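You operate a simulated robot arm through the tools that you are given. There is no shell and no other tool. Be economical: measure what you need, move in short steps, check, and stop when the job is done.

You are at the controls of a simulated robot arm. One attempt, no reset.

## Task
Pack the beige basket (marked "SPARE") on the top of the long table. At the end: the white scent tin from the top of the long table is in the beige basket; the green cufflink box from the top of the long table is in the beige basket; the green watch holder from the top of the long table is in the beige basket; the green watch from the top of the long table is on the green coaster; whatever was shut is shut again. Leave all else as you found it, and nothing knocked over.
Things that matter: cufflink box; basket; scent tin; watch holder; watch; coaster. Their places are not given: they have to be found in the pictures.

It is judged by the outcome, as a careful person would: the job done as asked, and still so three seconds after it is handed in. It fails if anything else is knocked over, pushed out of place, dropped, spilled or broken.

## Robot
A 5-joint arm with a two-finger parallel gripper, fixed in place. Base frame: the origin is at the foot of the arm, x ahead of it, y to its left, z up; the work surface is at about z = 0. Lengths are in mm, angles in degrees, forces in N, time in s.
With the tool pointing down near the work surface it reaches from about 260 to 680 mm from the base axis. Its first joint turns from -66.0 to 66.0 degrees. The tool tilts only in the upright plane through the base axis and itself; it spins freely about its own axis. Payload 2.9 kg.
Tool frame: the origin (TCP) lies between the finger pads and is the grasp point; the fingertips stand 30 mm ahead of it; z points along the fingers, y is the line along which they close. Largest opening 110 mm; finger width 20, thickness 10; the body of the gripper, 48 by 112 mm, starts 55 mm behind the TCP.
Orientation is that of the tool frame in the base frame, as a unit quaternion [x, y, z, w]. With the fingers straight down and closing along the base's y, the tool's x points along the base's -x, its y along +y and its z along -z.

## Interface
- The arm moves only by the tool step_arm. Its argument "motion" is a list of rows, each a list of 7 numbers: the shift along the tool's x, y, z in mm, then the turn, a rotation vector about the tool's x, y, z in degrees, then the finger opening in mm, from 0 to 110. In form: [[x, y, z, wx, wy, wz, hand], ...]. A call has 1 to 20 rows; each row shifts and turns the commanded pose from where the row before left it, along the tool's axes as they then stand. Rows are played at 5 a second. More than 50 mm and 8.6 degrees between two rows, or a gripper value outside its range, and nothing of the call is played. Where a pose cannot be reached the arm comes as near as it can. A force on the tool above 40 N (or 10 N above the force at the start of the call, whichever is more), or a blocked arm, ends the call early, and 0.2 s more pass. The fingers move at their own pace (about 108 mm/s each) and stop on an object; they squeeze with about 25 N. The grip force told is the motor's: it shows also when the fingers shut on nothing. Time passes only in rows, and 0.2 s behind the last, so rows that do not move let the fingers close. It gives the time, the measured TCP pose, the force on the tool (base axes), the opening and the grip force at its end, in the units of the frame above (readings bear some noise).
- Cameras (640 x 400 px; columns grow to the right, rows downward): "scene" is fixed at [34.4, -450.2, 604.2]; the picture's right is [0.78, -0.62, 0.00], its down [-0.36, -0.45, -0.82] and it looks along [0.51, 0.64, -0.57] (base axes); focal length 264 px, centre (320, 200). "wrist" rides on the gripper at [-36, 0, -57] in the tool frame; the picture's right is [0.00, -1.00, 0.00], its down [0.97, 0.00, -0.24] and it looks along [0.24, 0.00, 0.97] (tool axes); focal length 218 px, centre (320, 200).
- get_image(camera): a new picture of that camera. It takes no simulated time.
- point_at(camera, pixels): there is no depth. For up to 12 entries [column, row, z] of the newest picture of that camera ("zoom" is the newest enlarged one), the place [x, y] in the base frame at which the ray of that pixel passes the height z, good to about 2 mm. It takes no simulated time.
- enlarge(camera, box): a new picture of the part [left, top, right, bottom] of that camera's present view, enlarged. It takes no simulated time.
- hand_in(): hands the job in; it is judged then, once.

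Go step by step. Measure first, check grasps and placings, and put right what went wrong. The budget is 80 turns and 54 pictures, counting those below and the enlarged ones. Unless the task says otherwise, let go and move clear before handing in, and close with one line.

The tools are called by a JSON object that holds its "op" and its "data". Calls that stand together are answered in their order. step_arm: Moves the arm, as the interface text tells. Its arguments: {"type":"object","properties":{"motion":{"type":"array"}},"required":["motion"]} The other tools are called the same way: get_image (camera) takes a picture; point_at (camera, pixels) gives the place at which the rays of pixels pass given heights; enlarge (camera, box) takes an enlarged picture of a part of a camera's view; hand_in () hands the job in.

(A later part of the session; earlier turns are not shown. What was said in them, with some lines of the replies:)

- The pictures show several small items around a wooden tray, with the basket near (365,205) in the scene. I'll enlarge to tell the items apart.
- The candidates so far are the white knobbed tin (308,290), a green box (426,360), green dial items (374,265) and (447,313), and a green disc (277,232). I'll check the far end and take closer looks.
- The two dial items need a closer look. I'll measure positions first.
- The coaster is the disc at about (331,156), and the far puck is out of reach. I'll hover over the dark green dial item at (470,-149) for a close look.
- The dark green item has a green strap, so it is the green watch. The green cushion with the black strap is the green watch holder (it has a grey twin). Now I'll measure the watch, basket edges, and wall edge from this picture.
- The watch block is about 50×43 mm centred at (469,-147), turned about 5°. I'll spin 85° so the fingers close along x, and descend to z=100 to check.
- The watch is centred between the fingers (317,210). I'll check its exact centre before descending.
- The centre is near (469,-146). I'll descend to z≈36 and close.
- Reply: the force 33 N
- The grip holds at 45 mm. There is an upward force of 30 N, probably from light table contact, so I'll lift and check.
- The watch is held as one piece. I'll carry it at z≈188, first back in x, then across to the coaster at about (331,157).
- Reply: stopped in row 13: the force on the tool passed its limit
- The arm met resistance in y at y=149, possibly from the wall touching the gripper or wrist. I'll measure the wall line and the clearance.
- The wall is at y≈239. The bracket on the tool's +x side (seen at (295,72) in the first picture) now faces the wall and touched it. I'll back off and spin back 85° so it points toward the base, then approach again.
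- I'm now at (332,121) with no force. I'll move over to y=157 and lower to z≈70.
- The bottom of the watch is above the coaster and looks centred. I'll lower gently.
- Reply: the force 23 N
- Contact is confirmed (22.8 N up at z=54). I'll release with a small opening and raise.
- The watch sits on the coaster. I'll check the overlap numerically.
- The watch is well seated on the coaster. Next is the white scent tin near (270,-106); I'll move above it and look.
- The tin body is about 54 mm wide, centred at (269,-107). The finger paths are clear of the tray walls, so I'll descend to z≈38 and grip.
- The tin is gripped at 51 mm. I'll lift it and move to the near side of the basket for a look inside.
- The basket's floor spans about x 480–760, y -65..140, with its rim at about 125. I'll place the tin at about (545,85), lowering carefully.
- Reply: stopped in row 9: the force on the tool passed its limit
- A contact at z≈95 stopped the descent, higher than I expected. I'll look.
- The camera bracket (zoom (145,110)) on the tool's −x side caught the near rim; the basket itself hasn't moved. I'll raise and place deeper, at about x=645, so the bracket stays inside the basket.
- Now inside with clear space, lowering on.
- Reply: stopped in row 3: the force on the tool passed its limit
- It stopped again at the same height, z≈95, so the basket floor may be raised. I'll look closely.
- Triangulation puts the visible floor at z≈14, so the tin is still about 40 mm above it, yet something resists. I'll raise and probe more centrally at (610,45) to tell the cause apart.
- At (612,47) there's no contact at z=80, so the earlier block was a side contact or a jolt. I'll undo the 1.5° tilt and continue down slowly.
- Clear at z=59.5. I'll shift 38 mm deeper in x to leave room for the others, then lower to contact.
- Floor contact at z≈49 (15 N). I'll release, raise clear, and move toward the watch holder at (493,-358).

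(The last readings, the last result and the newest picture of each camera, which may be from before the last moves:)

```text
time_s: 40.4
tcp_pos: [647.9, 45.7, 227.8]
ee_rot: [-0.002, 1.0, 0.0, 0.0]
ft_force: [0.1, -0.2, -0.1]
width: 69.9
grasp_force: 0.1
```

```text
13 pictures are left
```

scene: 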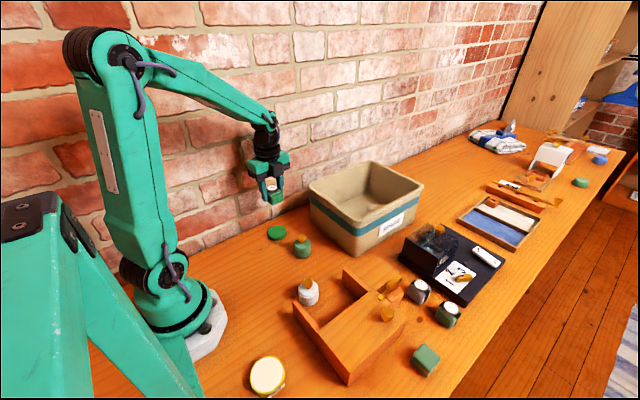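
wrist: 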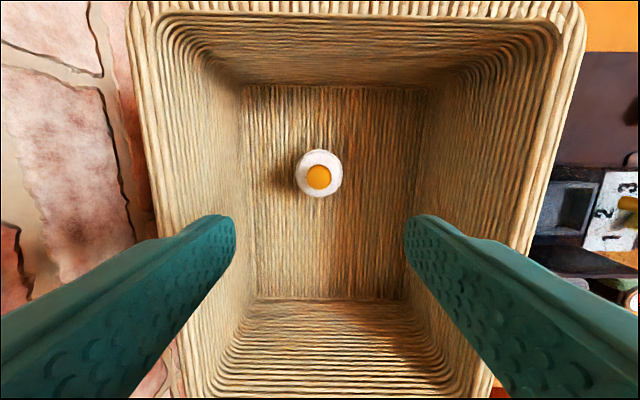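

The tin stands upright in the basket at (319,175). Now I'll go over to the watch holder for a look from above.

{"op": "point_at", "data": {"camera": "wrist", "pixels": [[242, 87, 10], [428, 90, 10], [257, 298, 10], [403, 298, 10], [319, 176, 60], [210, 395, 125], [535, 240, 125]]}}

{"op": "step_arm", "data": {"motion": [[15.5, -40.4, 0, 0, 0, 0, 80], [15.5, -40.4, 0, 0, 0, 0, 80], [15.5, -40.4, 0, 0, 0, 0, 80], [15.5, -40.4, 0, 0, 0, 0, 80], [15.5, -40.4, 0, 0, 0, 0, 80], [15.5, -40.4, 0, 0, 0, 0, 80], [15.5, -40.4, 0, 0, 0, 0, 80], [15.5, -40.4, 0, 0, 0, 0, 80], [15.5, -40.4, 0, 0, 0, 0, 80], [15.5, -40.4, 0, 0, 0, 0, 80], [0, 0, 40, 0, 0, 0, 80], [0, 0, 40, 0, 0, 0, 80], [0, 0, 0, 0, 0, 0, 80]]}}

{"op": "get_image", "data": {"camera": "wrist"}}

```text
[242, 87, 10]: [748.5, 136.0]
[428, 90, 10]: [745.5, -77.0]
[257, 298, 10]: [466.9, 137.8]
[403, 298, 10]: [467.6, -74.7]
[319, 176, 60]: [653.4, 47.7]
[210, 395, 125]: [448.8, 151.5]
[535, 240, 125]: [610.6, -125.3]
```

```text
time_s: 43.2
tcp_pos: [494.6, -356.2, 146.1]
ee_rot: [-0.002, 1.0, 0.001, -0.001]
ft_force: [-0.5, -0.6, 0.0]
width: 80.0
grasp_force: 0.0
```

```text
12 pictures are left
```

wrist: 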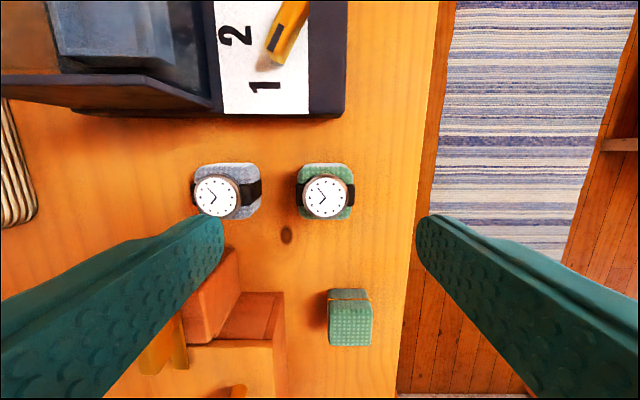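

{"op": "point_at", "data": {"camera": "wrist", "pixels": [[296, 195, 30], [355, 192, 30], [325, 163, 25], [325, 219, 30], [326, 196, 52], [261, 190, 30], [280, 118, 10], [335, 118, 10], [328, 293, 25], [372, 293, 25], [330, 346, 40], [372, 344, 40]]}}

{"op": "enlarge", "data": {"camera": "wrist", "box": [270, 150, 390, 360]}}

```text
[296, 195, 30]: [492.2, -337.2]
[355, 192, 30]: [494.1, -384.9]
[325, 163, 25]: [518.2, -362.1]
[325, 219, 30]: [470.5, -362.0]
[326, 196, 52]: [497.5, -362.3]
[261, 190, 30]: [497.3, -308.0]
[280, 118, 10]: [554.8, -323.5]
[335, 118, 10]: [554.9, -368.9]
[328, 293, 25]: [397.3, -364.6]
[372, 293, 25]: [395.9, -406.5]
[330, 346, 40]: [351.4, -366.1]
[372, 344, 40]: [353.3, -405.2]
```

```text
1.90 times, centred on (330, 255) of wrist
```

zoom: 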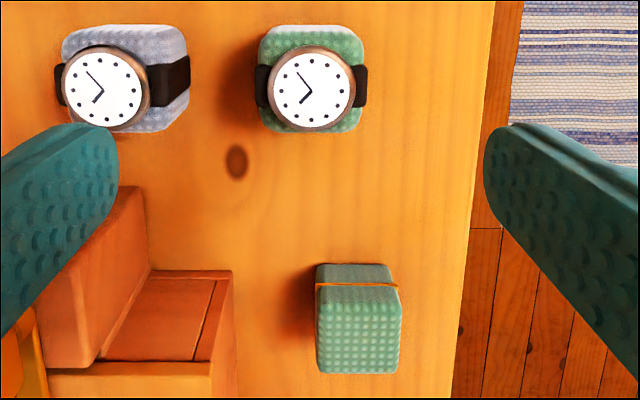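

The holder is centred at (494.5,-361), about 48 mm square, with a 29 mm gap to the grey one. I'll close along y with a 64 mm opening.

{"op": "step_arm", "data": {"motion": [[0, -4.8, 0, 0, 0, 0, 64], [0, 0, 0, 0, 0, 0, 64], [0, 0, 25, 0, 0, 0, 64], [0, 0, 25, 0, 0, 0, 64], [0, 0, 20, 0, 0, 0, 64], [0, 0, 15, 0, 0, 0, 64], [0, 0, 0, 0, 0, 0, 64]]}}

{"op": "get_image", "data": {"camera": "wrist"}}

```text
time_s: 44.8
tcp_pos: [496.5, -361.9, 62.0]
ee_rot: [-0.002, 1.0, 0.002, 0.0]
ft_force: [0.8, 0.5, 0.2]
width: 63.8
grasp_force: 0.0
```

```text
10 pictures are left
```

wrist: 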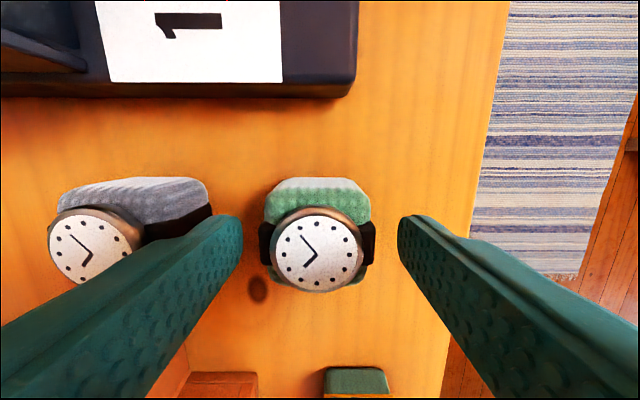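

Aligned between the fingers with clearance to the grey one. I'll descend to z≈38 and close.

{"op": "step_arm", "data": {"motion": [[1.5, 0.5, 12, 0, 0, 0, 64], [0, 0, 11, 0, 0, 0, 64], [0, 0, 0, 0, 0, 0, 64], [0, 0, 0, 0, 0, 0, 35], [0, 0, 0, 0, 0, 0, 35], [0, 0, 0, 0, 0, 0, 35]]}}

```text
time_s: 46.2
tcp_pos: [494.1, -361.5, 39.1]
ee_rot: [-0.002, 1.0, 0.001, -0.001]
ft_force: [-0.4, 0.1, 0.0]
width: 43.4
grasp_force: 25.2
```

Gripped at 43 mm. I'll lift, carry to (595,-15) over the basket, and lower moderately.

{"op": "step_arm", "data": {"motion": [[0, 0, -15, 0, 0, 0, 35], [0, 0, -30, 0, 0, 0, 35], [0, 0, -45, 0, 0, 0, 35], [0, 0, -45, 0, 0, 0, 35], [0, 0, -50, 0, 0, 0, 35], [-11.2, 38.4, 0, 0, 0, 0, 35], [-11.2, 38.4, 0, 0, 0, 0, 35], [-11.2, 38.4, 0, 0, 0, 0, 35], [-11.2, 38.4, 0, 0, 0, 0, 35], [-11.2, 38.4, 0, 0, 0, 0, 35], [-11.2, 38.4, 0, 0, 0, 0, 35], [-11.2, 38.4, 0, 0, 0, 0, 35], [-11.2, 38.4, 0, 0, 0, 0, 35], [-11.2, 38.4, 0, 0, 0, 0, 35], [0, 0, 0, 0, 0, 0, 35], [0, 0, 20, 0, 0, 0, 35], [0, 0, 20, 0, 0, 0, 35], [0, 0, 20, 0, 0, 0, 35], [0, 0, 0, 0, 0, 0, 35]]}}

{"op": "get_image", "data": {"camera": "wrist"}}

{"op": "get_image", "data": {"camera": "scene"}}

```text
time_s: 50.2
tcp_pos: [593.9, -13.9, 165.3]
ee_rot: [-0.002, 1.0, 0.001, 0.001]
ft_force: [-0.1, 0.4, -1.4]
width: 43.4
grasp_force: 25.3
```

```text
9 pictures are left
```

wrist: 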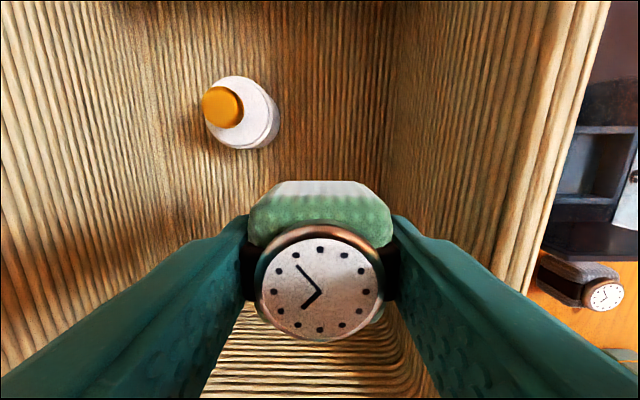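

```text
8 pictures are left
```

scene: 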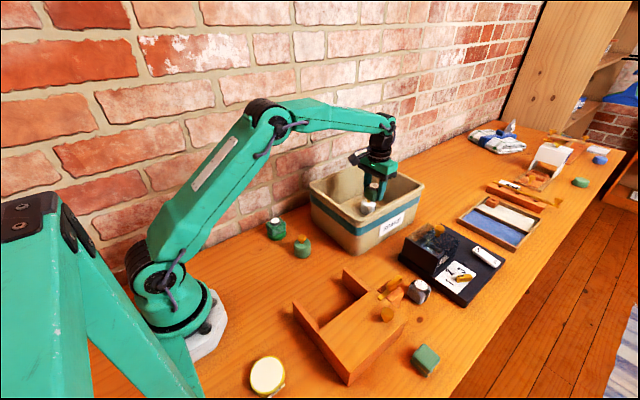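

All is well with plenty of floor room. I'll lower in 10 mm rows.

{"op": "step_arm", "data": {"motion": [[0, 0, 12, 0, 0, 0, 35], [0, 0, 12, 0, 0, 0, 35], [0, 0, 12, 0, 0, 0, 35], [0, 0, 12, 0, 0, 0, 35], [0, 0, 12, 0, 0, 0, 35], [0, 0, 12, 0, 0, 0, 35], [0, 0, 12, 0, 0, 0, 35], [0, 0, 12, 0, 0, 0, 35], [0, 0, 8, 0, 0, 0, 35], [0, 0, 4, 0, 0, 0, 35], [0, 0, 0, 0, 0, 0, 35]]}}

```text
time_s: 52.6
tcp_pos: [595.1, -16.3, 57.1]
ee_rot: [-0.002, 1.0, -0.001, 0.0]
ft_force: [-0.2, -0.1, -2.1]
width: 43.6
grasp_force: 25.0
```

{"op": "step_arm", "data": {"motion": [[0, 0, 3, 0, 0, 0, 35], [0, 0, 3, 0, 0, 0, 35], [0, 0, 2, 0, 0, 0, 35], [0, 0, 0, 0, 0, 0, 35]]}}

```text
time_s: 53.6
tcp_pos: [595.5, -15.2, 50.9]
ee_rot: [-0.001, 1.0, 0.0, 0.0]
ft_force: [1.0, -0.3, -0.3]
width: 43.5
grasp_force: 24.9
```

{"op": "step_arm", "data": {"motion": [[0, 0, 1.5, 0, 0, 0, 35], [0, 0, 1.5, 0, 0, 0, 35], [0, 0, 0, 0, 0, 0, 35]]}}

```text
time_s: 54.4
tcp_pos: [595.6, -15.3, 49.8]
ee_rot: [-0.002, 1.0, 0.001, 0.002]
ft_force: [-8.2, 0.2, 20.6]
width: 43.5
grasp_force: 25.1
```

Floor contact (20 N). I'll release, raise, and travel to the cufflink box near (374,-386).

{"op": "step_arm", "data": {"motion": [[0, 0, -1, 0, 0, 0, 48], [0, 0, 0, 0, 0, 0, 60], [0, 0, 0, 0, 0, 0, 60], [0, 0, -20, 0, 0, 0, 60], [0, 0, -40, 0, 0, 0, 60], [0, 0, -40, 0, 0, 0, 60], [0, 0, -40, 0, 0, 0, 60], [0, 0, -40, 0, 0, 0, 60], [22, -37, 0, 0, 0, 0, 60], [22, -37, 0, 0, 0, 0, 60], [22, -37, 0, 0, 0, 0, 60], [22, -37, 0, 0, 0, 0, 60], [22, -37, 0, 0, 0, 0, 60], [22, -37, 0, 0, 0, 0, 60], [22, -37, 0, 0, 0, 0, 60], [22, -37, 0, 0, 0, 0, 60], [22, -37, 0, 0, 0, 0, 60], [22, -37, 0, 0, 0, 0, 60], [0, 0, 0, 0, 0, 0, 60]]}}

{"op": "step_arm", "data": {"motion": [[0, 0, 40, 0, 0, 0, 60], [0, 0, 40, 0, 0, 0, 60], [0, 0, 0, 0, 0, 0, 60]]}}

{"op": "get_image", "data": {"camera": "wrist"}}

```text
time_s: 58.4
tcp_pos: [374.1, -386.4, 227.2]
ee_rot: [-0.001, 1.0, 0.001, -0.001]
ft_force: [0.5, 0.2, -0.2]
width: 60.1
grasp_force: 0.0
```

```text
time_s: 59.2
tcp_pos: [375.6, -386.3, 146.5]
ee_rot: [-0.002, 1.0, 0.001, -0.001]
ft_force: [-0.4, 0.3, -0.1]
width: 59.7
grasp_force: 0.1
```

```text
7 pictures are left
```

wrist: 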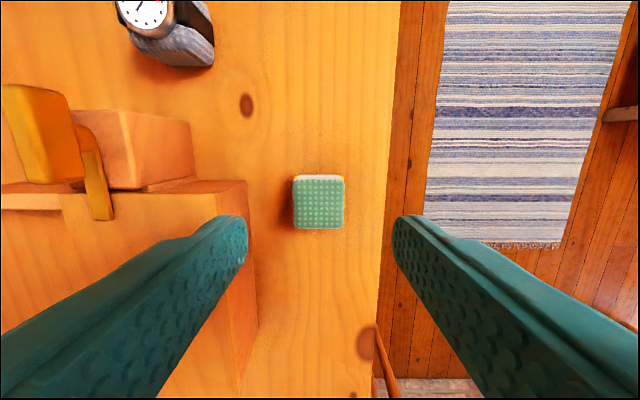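

{"op": "point_at", "data": {"camera": "wrist", "pixels": [[293, 205, 38], [345, 205, 38], [320, 176, 20], [320, 229, 40], [320, 182, 40], [258, 340, 0], [248, 185, 0], [248, 185, 50], [246, 240, 50]]}}

```text
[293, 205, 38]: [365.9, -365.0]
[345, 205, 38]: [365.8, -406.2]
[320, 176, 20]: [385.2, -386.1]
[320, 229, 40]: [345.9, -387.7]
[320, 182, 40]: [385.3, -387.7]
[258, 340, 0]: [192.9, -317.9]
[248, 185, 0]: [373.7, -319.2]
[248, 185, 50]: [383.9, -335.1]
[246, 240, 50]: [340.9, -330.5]
```

The box is centred at (366,-386), about 41 mm square, with the wooden box face at y≈-330. I'll descend with a 58 mm opening to z≈36 and grip low, so the lower part is held too.

{"op": "step_arm", "data": {"motion": [[9, 0.3, 0, 0, 0, 0, 58], [0, 0, 30, 0, 0, 0, 58], [0, 0, 30, 0, 0, 0, 58], [0, 0, 25, 0, 0, 0, 58], [0, 0, 15, 0, 0, 0, 58], [0, 0, 10, 0, 0, 0, 58], [0, 0, 0, 0, 0, 0, 58], [0, 0, 0, 0, 0, 0, 30], [0, 0, 0, 0, 0, 0, 30], [0, 0, 0, 0, 0, 0, 30]]}}

{"op": "get_image", "data": {"camera": "wrist"}}

```text
time_s: 61.4
tcp_pos: [366.5, -385.0, 35.4]
ee_rot: [-0.002, 1.0, 0.001, -0.001]
ft_force: [0.0, -0.3, -0.3]
width: 41.7
grasp_force: 24.9
```

```text
6 pictures are left
```

wrist: 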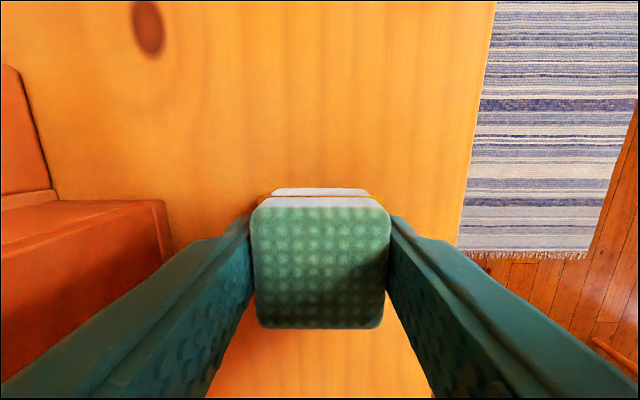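

Gripped at 41.7 mm, square. I'll lift and carry it to (586,62) above the basket.

{"op": "step_arm", "data": {"motion": [[0, 0, -15, 0, 0, 0, 30], [0, 0, -40, 0, 0, 0, 30], [0, 0, -45, 0, 0, 0, 30], [0, 0, -45, 0, 0, 0, 30], [0, 0, -45, 0, 0, 0, 30], [-18.3, 37.3, 0, 0, 0, 0, 30], [-18.3, 37.3, 0, 0, 0, 0, 30], [-18.3, 37.3, 0, 0, 0, 0, 30], [-18.3, 37.3, 0, 0, 0, 0, 30], [-18.3, 37.3, 0, 0, 0, 0, 30], [-18.3, 37.3, 0, 0, 0, 0, 30], [-18.3, 37.3, 0, 0, 0, 0, 30], [-18.3, 37.3, 0, 0, 0, 0, 30], [-18.3, 37.3, 0, 0, 0, 0, 30], [-18.3, 37.3, 0, 0, 0, 0, 30], [-18.3, 37.3, 0, 0, 0, 0, 30], [-18.3, 37.3, 0, 0, 0, 0, 30], [0, 0, 0, 0, 0, 0, 30], [0, 0, 20, 0, 0, 0, 30], [0, 0, 0, 0, 0, 0, 30]]}}

{"op": "get_image", "data": {"camera": "wrist"}}

```text
time_s: 65.6
tcp_pos: [584.7, 63.1, 207.2]
ee_rot: [-0.002, 1.0, 0.0, 0.0]
ft_force: [-0.3, -0.3, -0.7]
width: 41.6
grasp_force: 24.7
```

```text
5 pictures are left
```

wrist: 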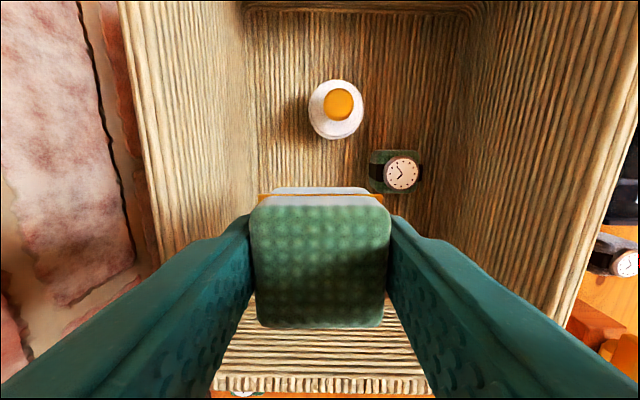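

The tin and holder sit upright at (338,108) and (398,172), clear of my target. I'll lower slowly.

{"op": "step_arm", "data": {"motion": [[0, 3, 10, 0, 0, 0, 30], [0, 0, 12, 0, 0, 0, 30], [0, 0, 12, 0, 0, 0, 30], [0, 0, 12, 0, 0, 0, 30], [0, 0, 12, 0, 0, 0, 30], [0, 0, 12, 0, 0, 0, 30], [0, 0, 12, 0, 0, 0, 30], [0, 0, 12, 0, 0, 0, 30], [0, 0, 12, 0, 0, 0, 30], [0, 0, 12, 0, 0, 0, 30], [0, 0, 12, 0, 0, 0, 30], [0, 0, 12, 0, 0, 0, 30], [0, 0, 10, 0, 0, 0, 30], [0, 0, 4, 0, 0, 0, 30], [0, 0, 0, 0, 0, 0, 30]]}}

```text
time_s: 68.8
tcp_pos: [584.9, 65.6, 51.3]
ee_rot: [-0.001, 1.0, 0.0, 0.0]
ft_force: [-0.3, 0.2, -1.8]
width: 41.6
grasp_force: 24.6
```

{"op": "step_arm", "data": {"motion": [[0, 0, 2, 0, 0, 0, 30], [0, 0, 2, 0, 0, 0, 30], [0, 0, 1.5, 0, 0, 0, 30], [0, 0, 0, 0, 0, 0, 30]]}}

```text
time_s: 69.8
tcp_pos: [585.6, 67.0, 45.6]
ee_rot: [-0.002, 1.0, 0.001, 0.0]
ft_force: [-0.4, -1.2, -0.9]
width: 41.7
grasp_force: 25.0
```

{"op": "step_arm", "data": {"motion": [[0, 0, 1.2, 0, 0, 0, 30], [0, 0, 1.2, 0, 0, 0, 30], [0, 0, 0, 0, 0, 0, 30]]}}

```text
time_s: 70.6
tcp_pos: [585.1, 66.4, 45.9]
ee_rot: [-0.001, 1.0, 0.0, 0.0]
ft_force: [-7.3, -2.0, 15.5]
width: 41.6
grasp_force: 25.2
```

Floor contact (15.5 N). I'll release, raise, and back off for a final check.

{"op": "step_arm", "data": {"motion": [[0, 0, -1, 0, 0, 0, 46], [0, 0, 0, 0, 0, 0, 58], [0, 0, 0, 0, 0, 0, 58], [0, 0, -20, 0, 0, 0, 58], [0, 0, -40, 0, 0, 0, 58], [0, 0, -40, 0, 0, 0, 58], [0, 0, -40, 0, 0, 0, 58], [0, 0, -45, 0, 0, 0, 58], [0, 0, -45, 0, 0, 0, 58], [35, -20, -10, 0, 0, 0, 58], [35, -20, -10, 0, 0, 0, 58], [35, -20, -10, 0, 0, 0, 58], [35, -20, -10, 0, 0, 0, 58], [0, 0, 0, 0, 0, 0, 58]]}}

{"op": "get_image", "data": {"camera": "wrist"}}

{"op": "get_image", "data": {"camera": "scene"}}

```text
time_s: 73.6
tcp_pos: [445.7, -16.3, 315.0]
ee_rot: [-0.002, 1.0, 0.0, 0.0]
ft_force: [0.0, -0.4, 0.1]
width: 58.2
grasp_force: 0.0
```

```text
4 pictures are left
```

wrist: 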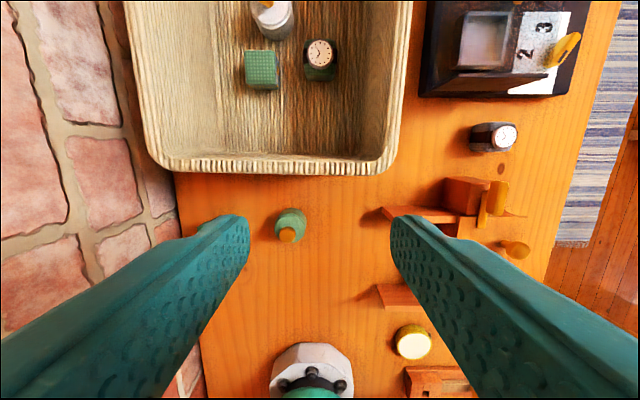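

```text
3 pictures are left
```

scene: 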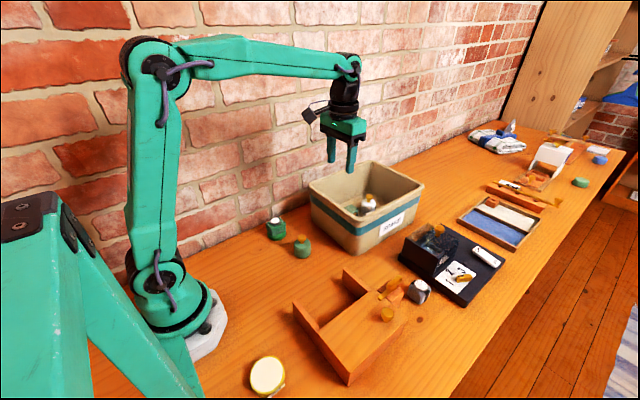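

The basket holds the white tin, green box, and green watch holder, all upright. The watch is on the coaster at (275,228), nothing else has been moved, and the arm is clear, so I'm handing in.

{"op": "hand_in", "data": {}}

```text
The job is handed in.
```

The white scent tin, green cufflink box and green watch holder are in the "SPARE" basket. The green watch is on the green coaster, and nothing else was moved or knocked over in the last pictures.
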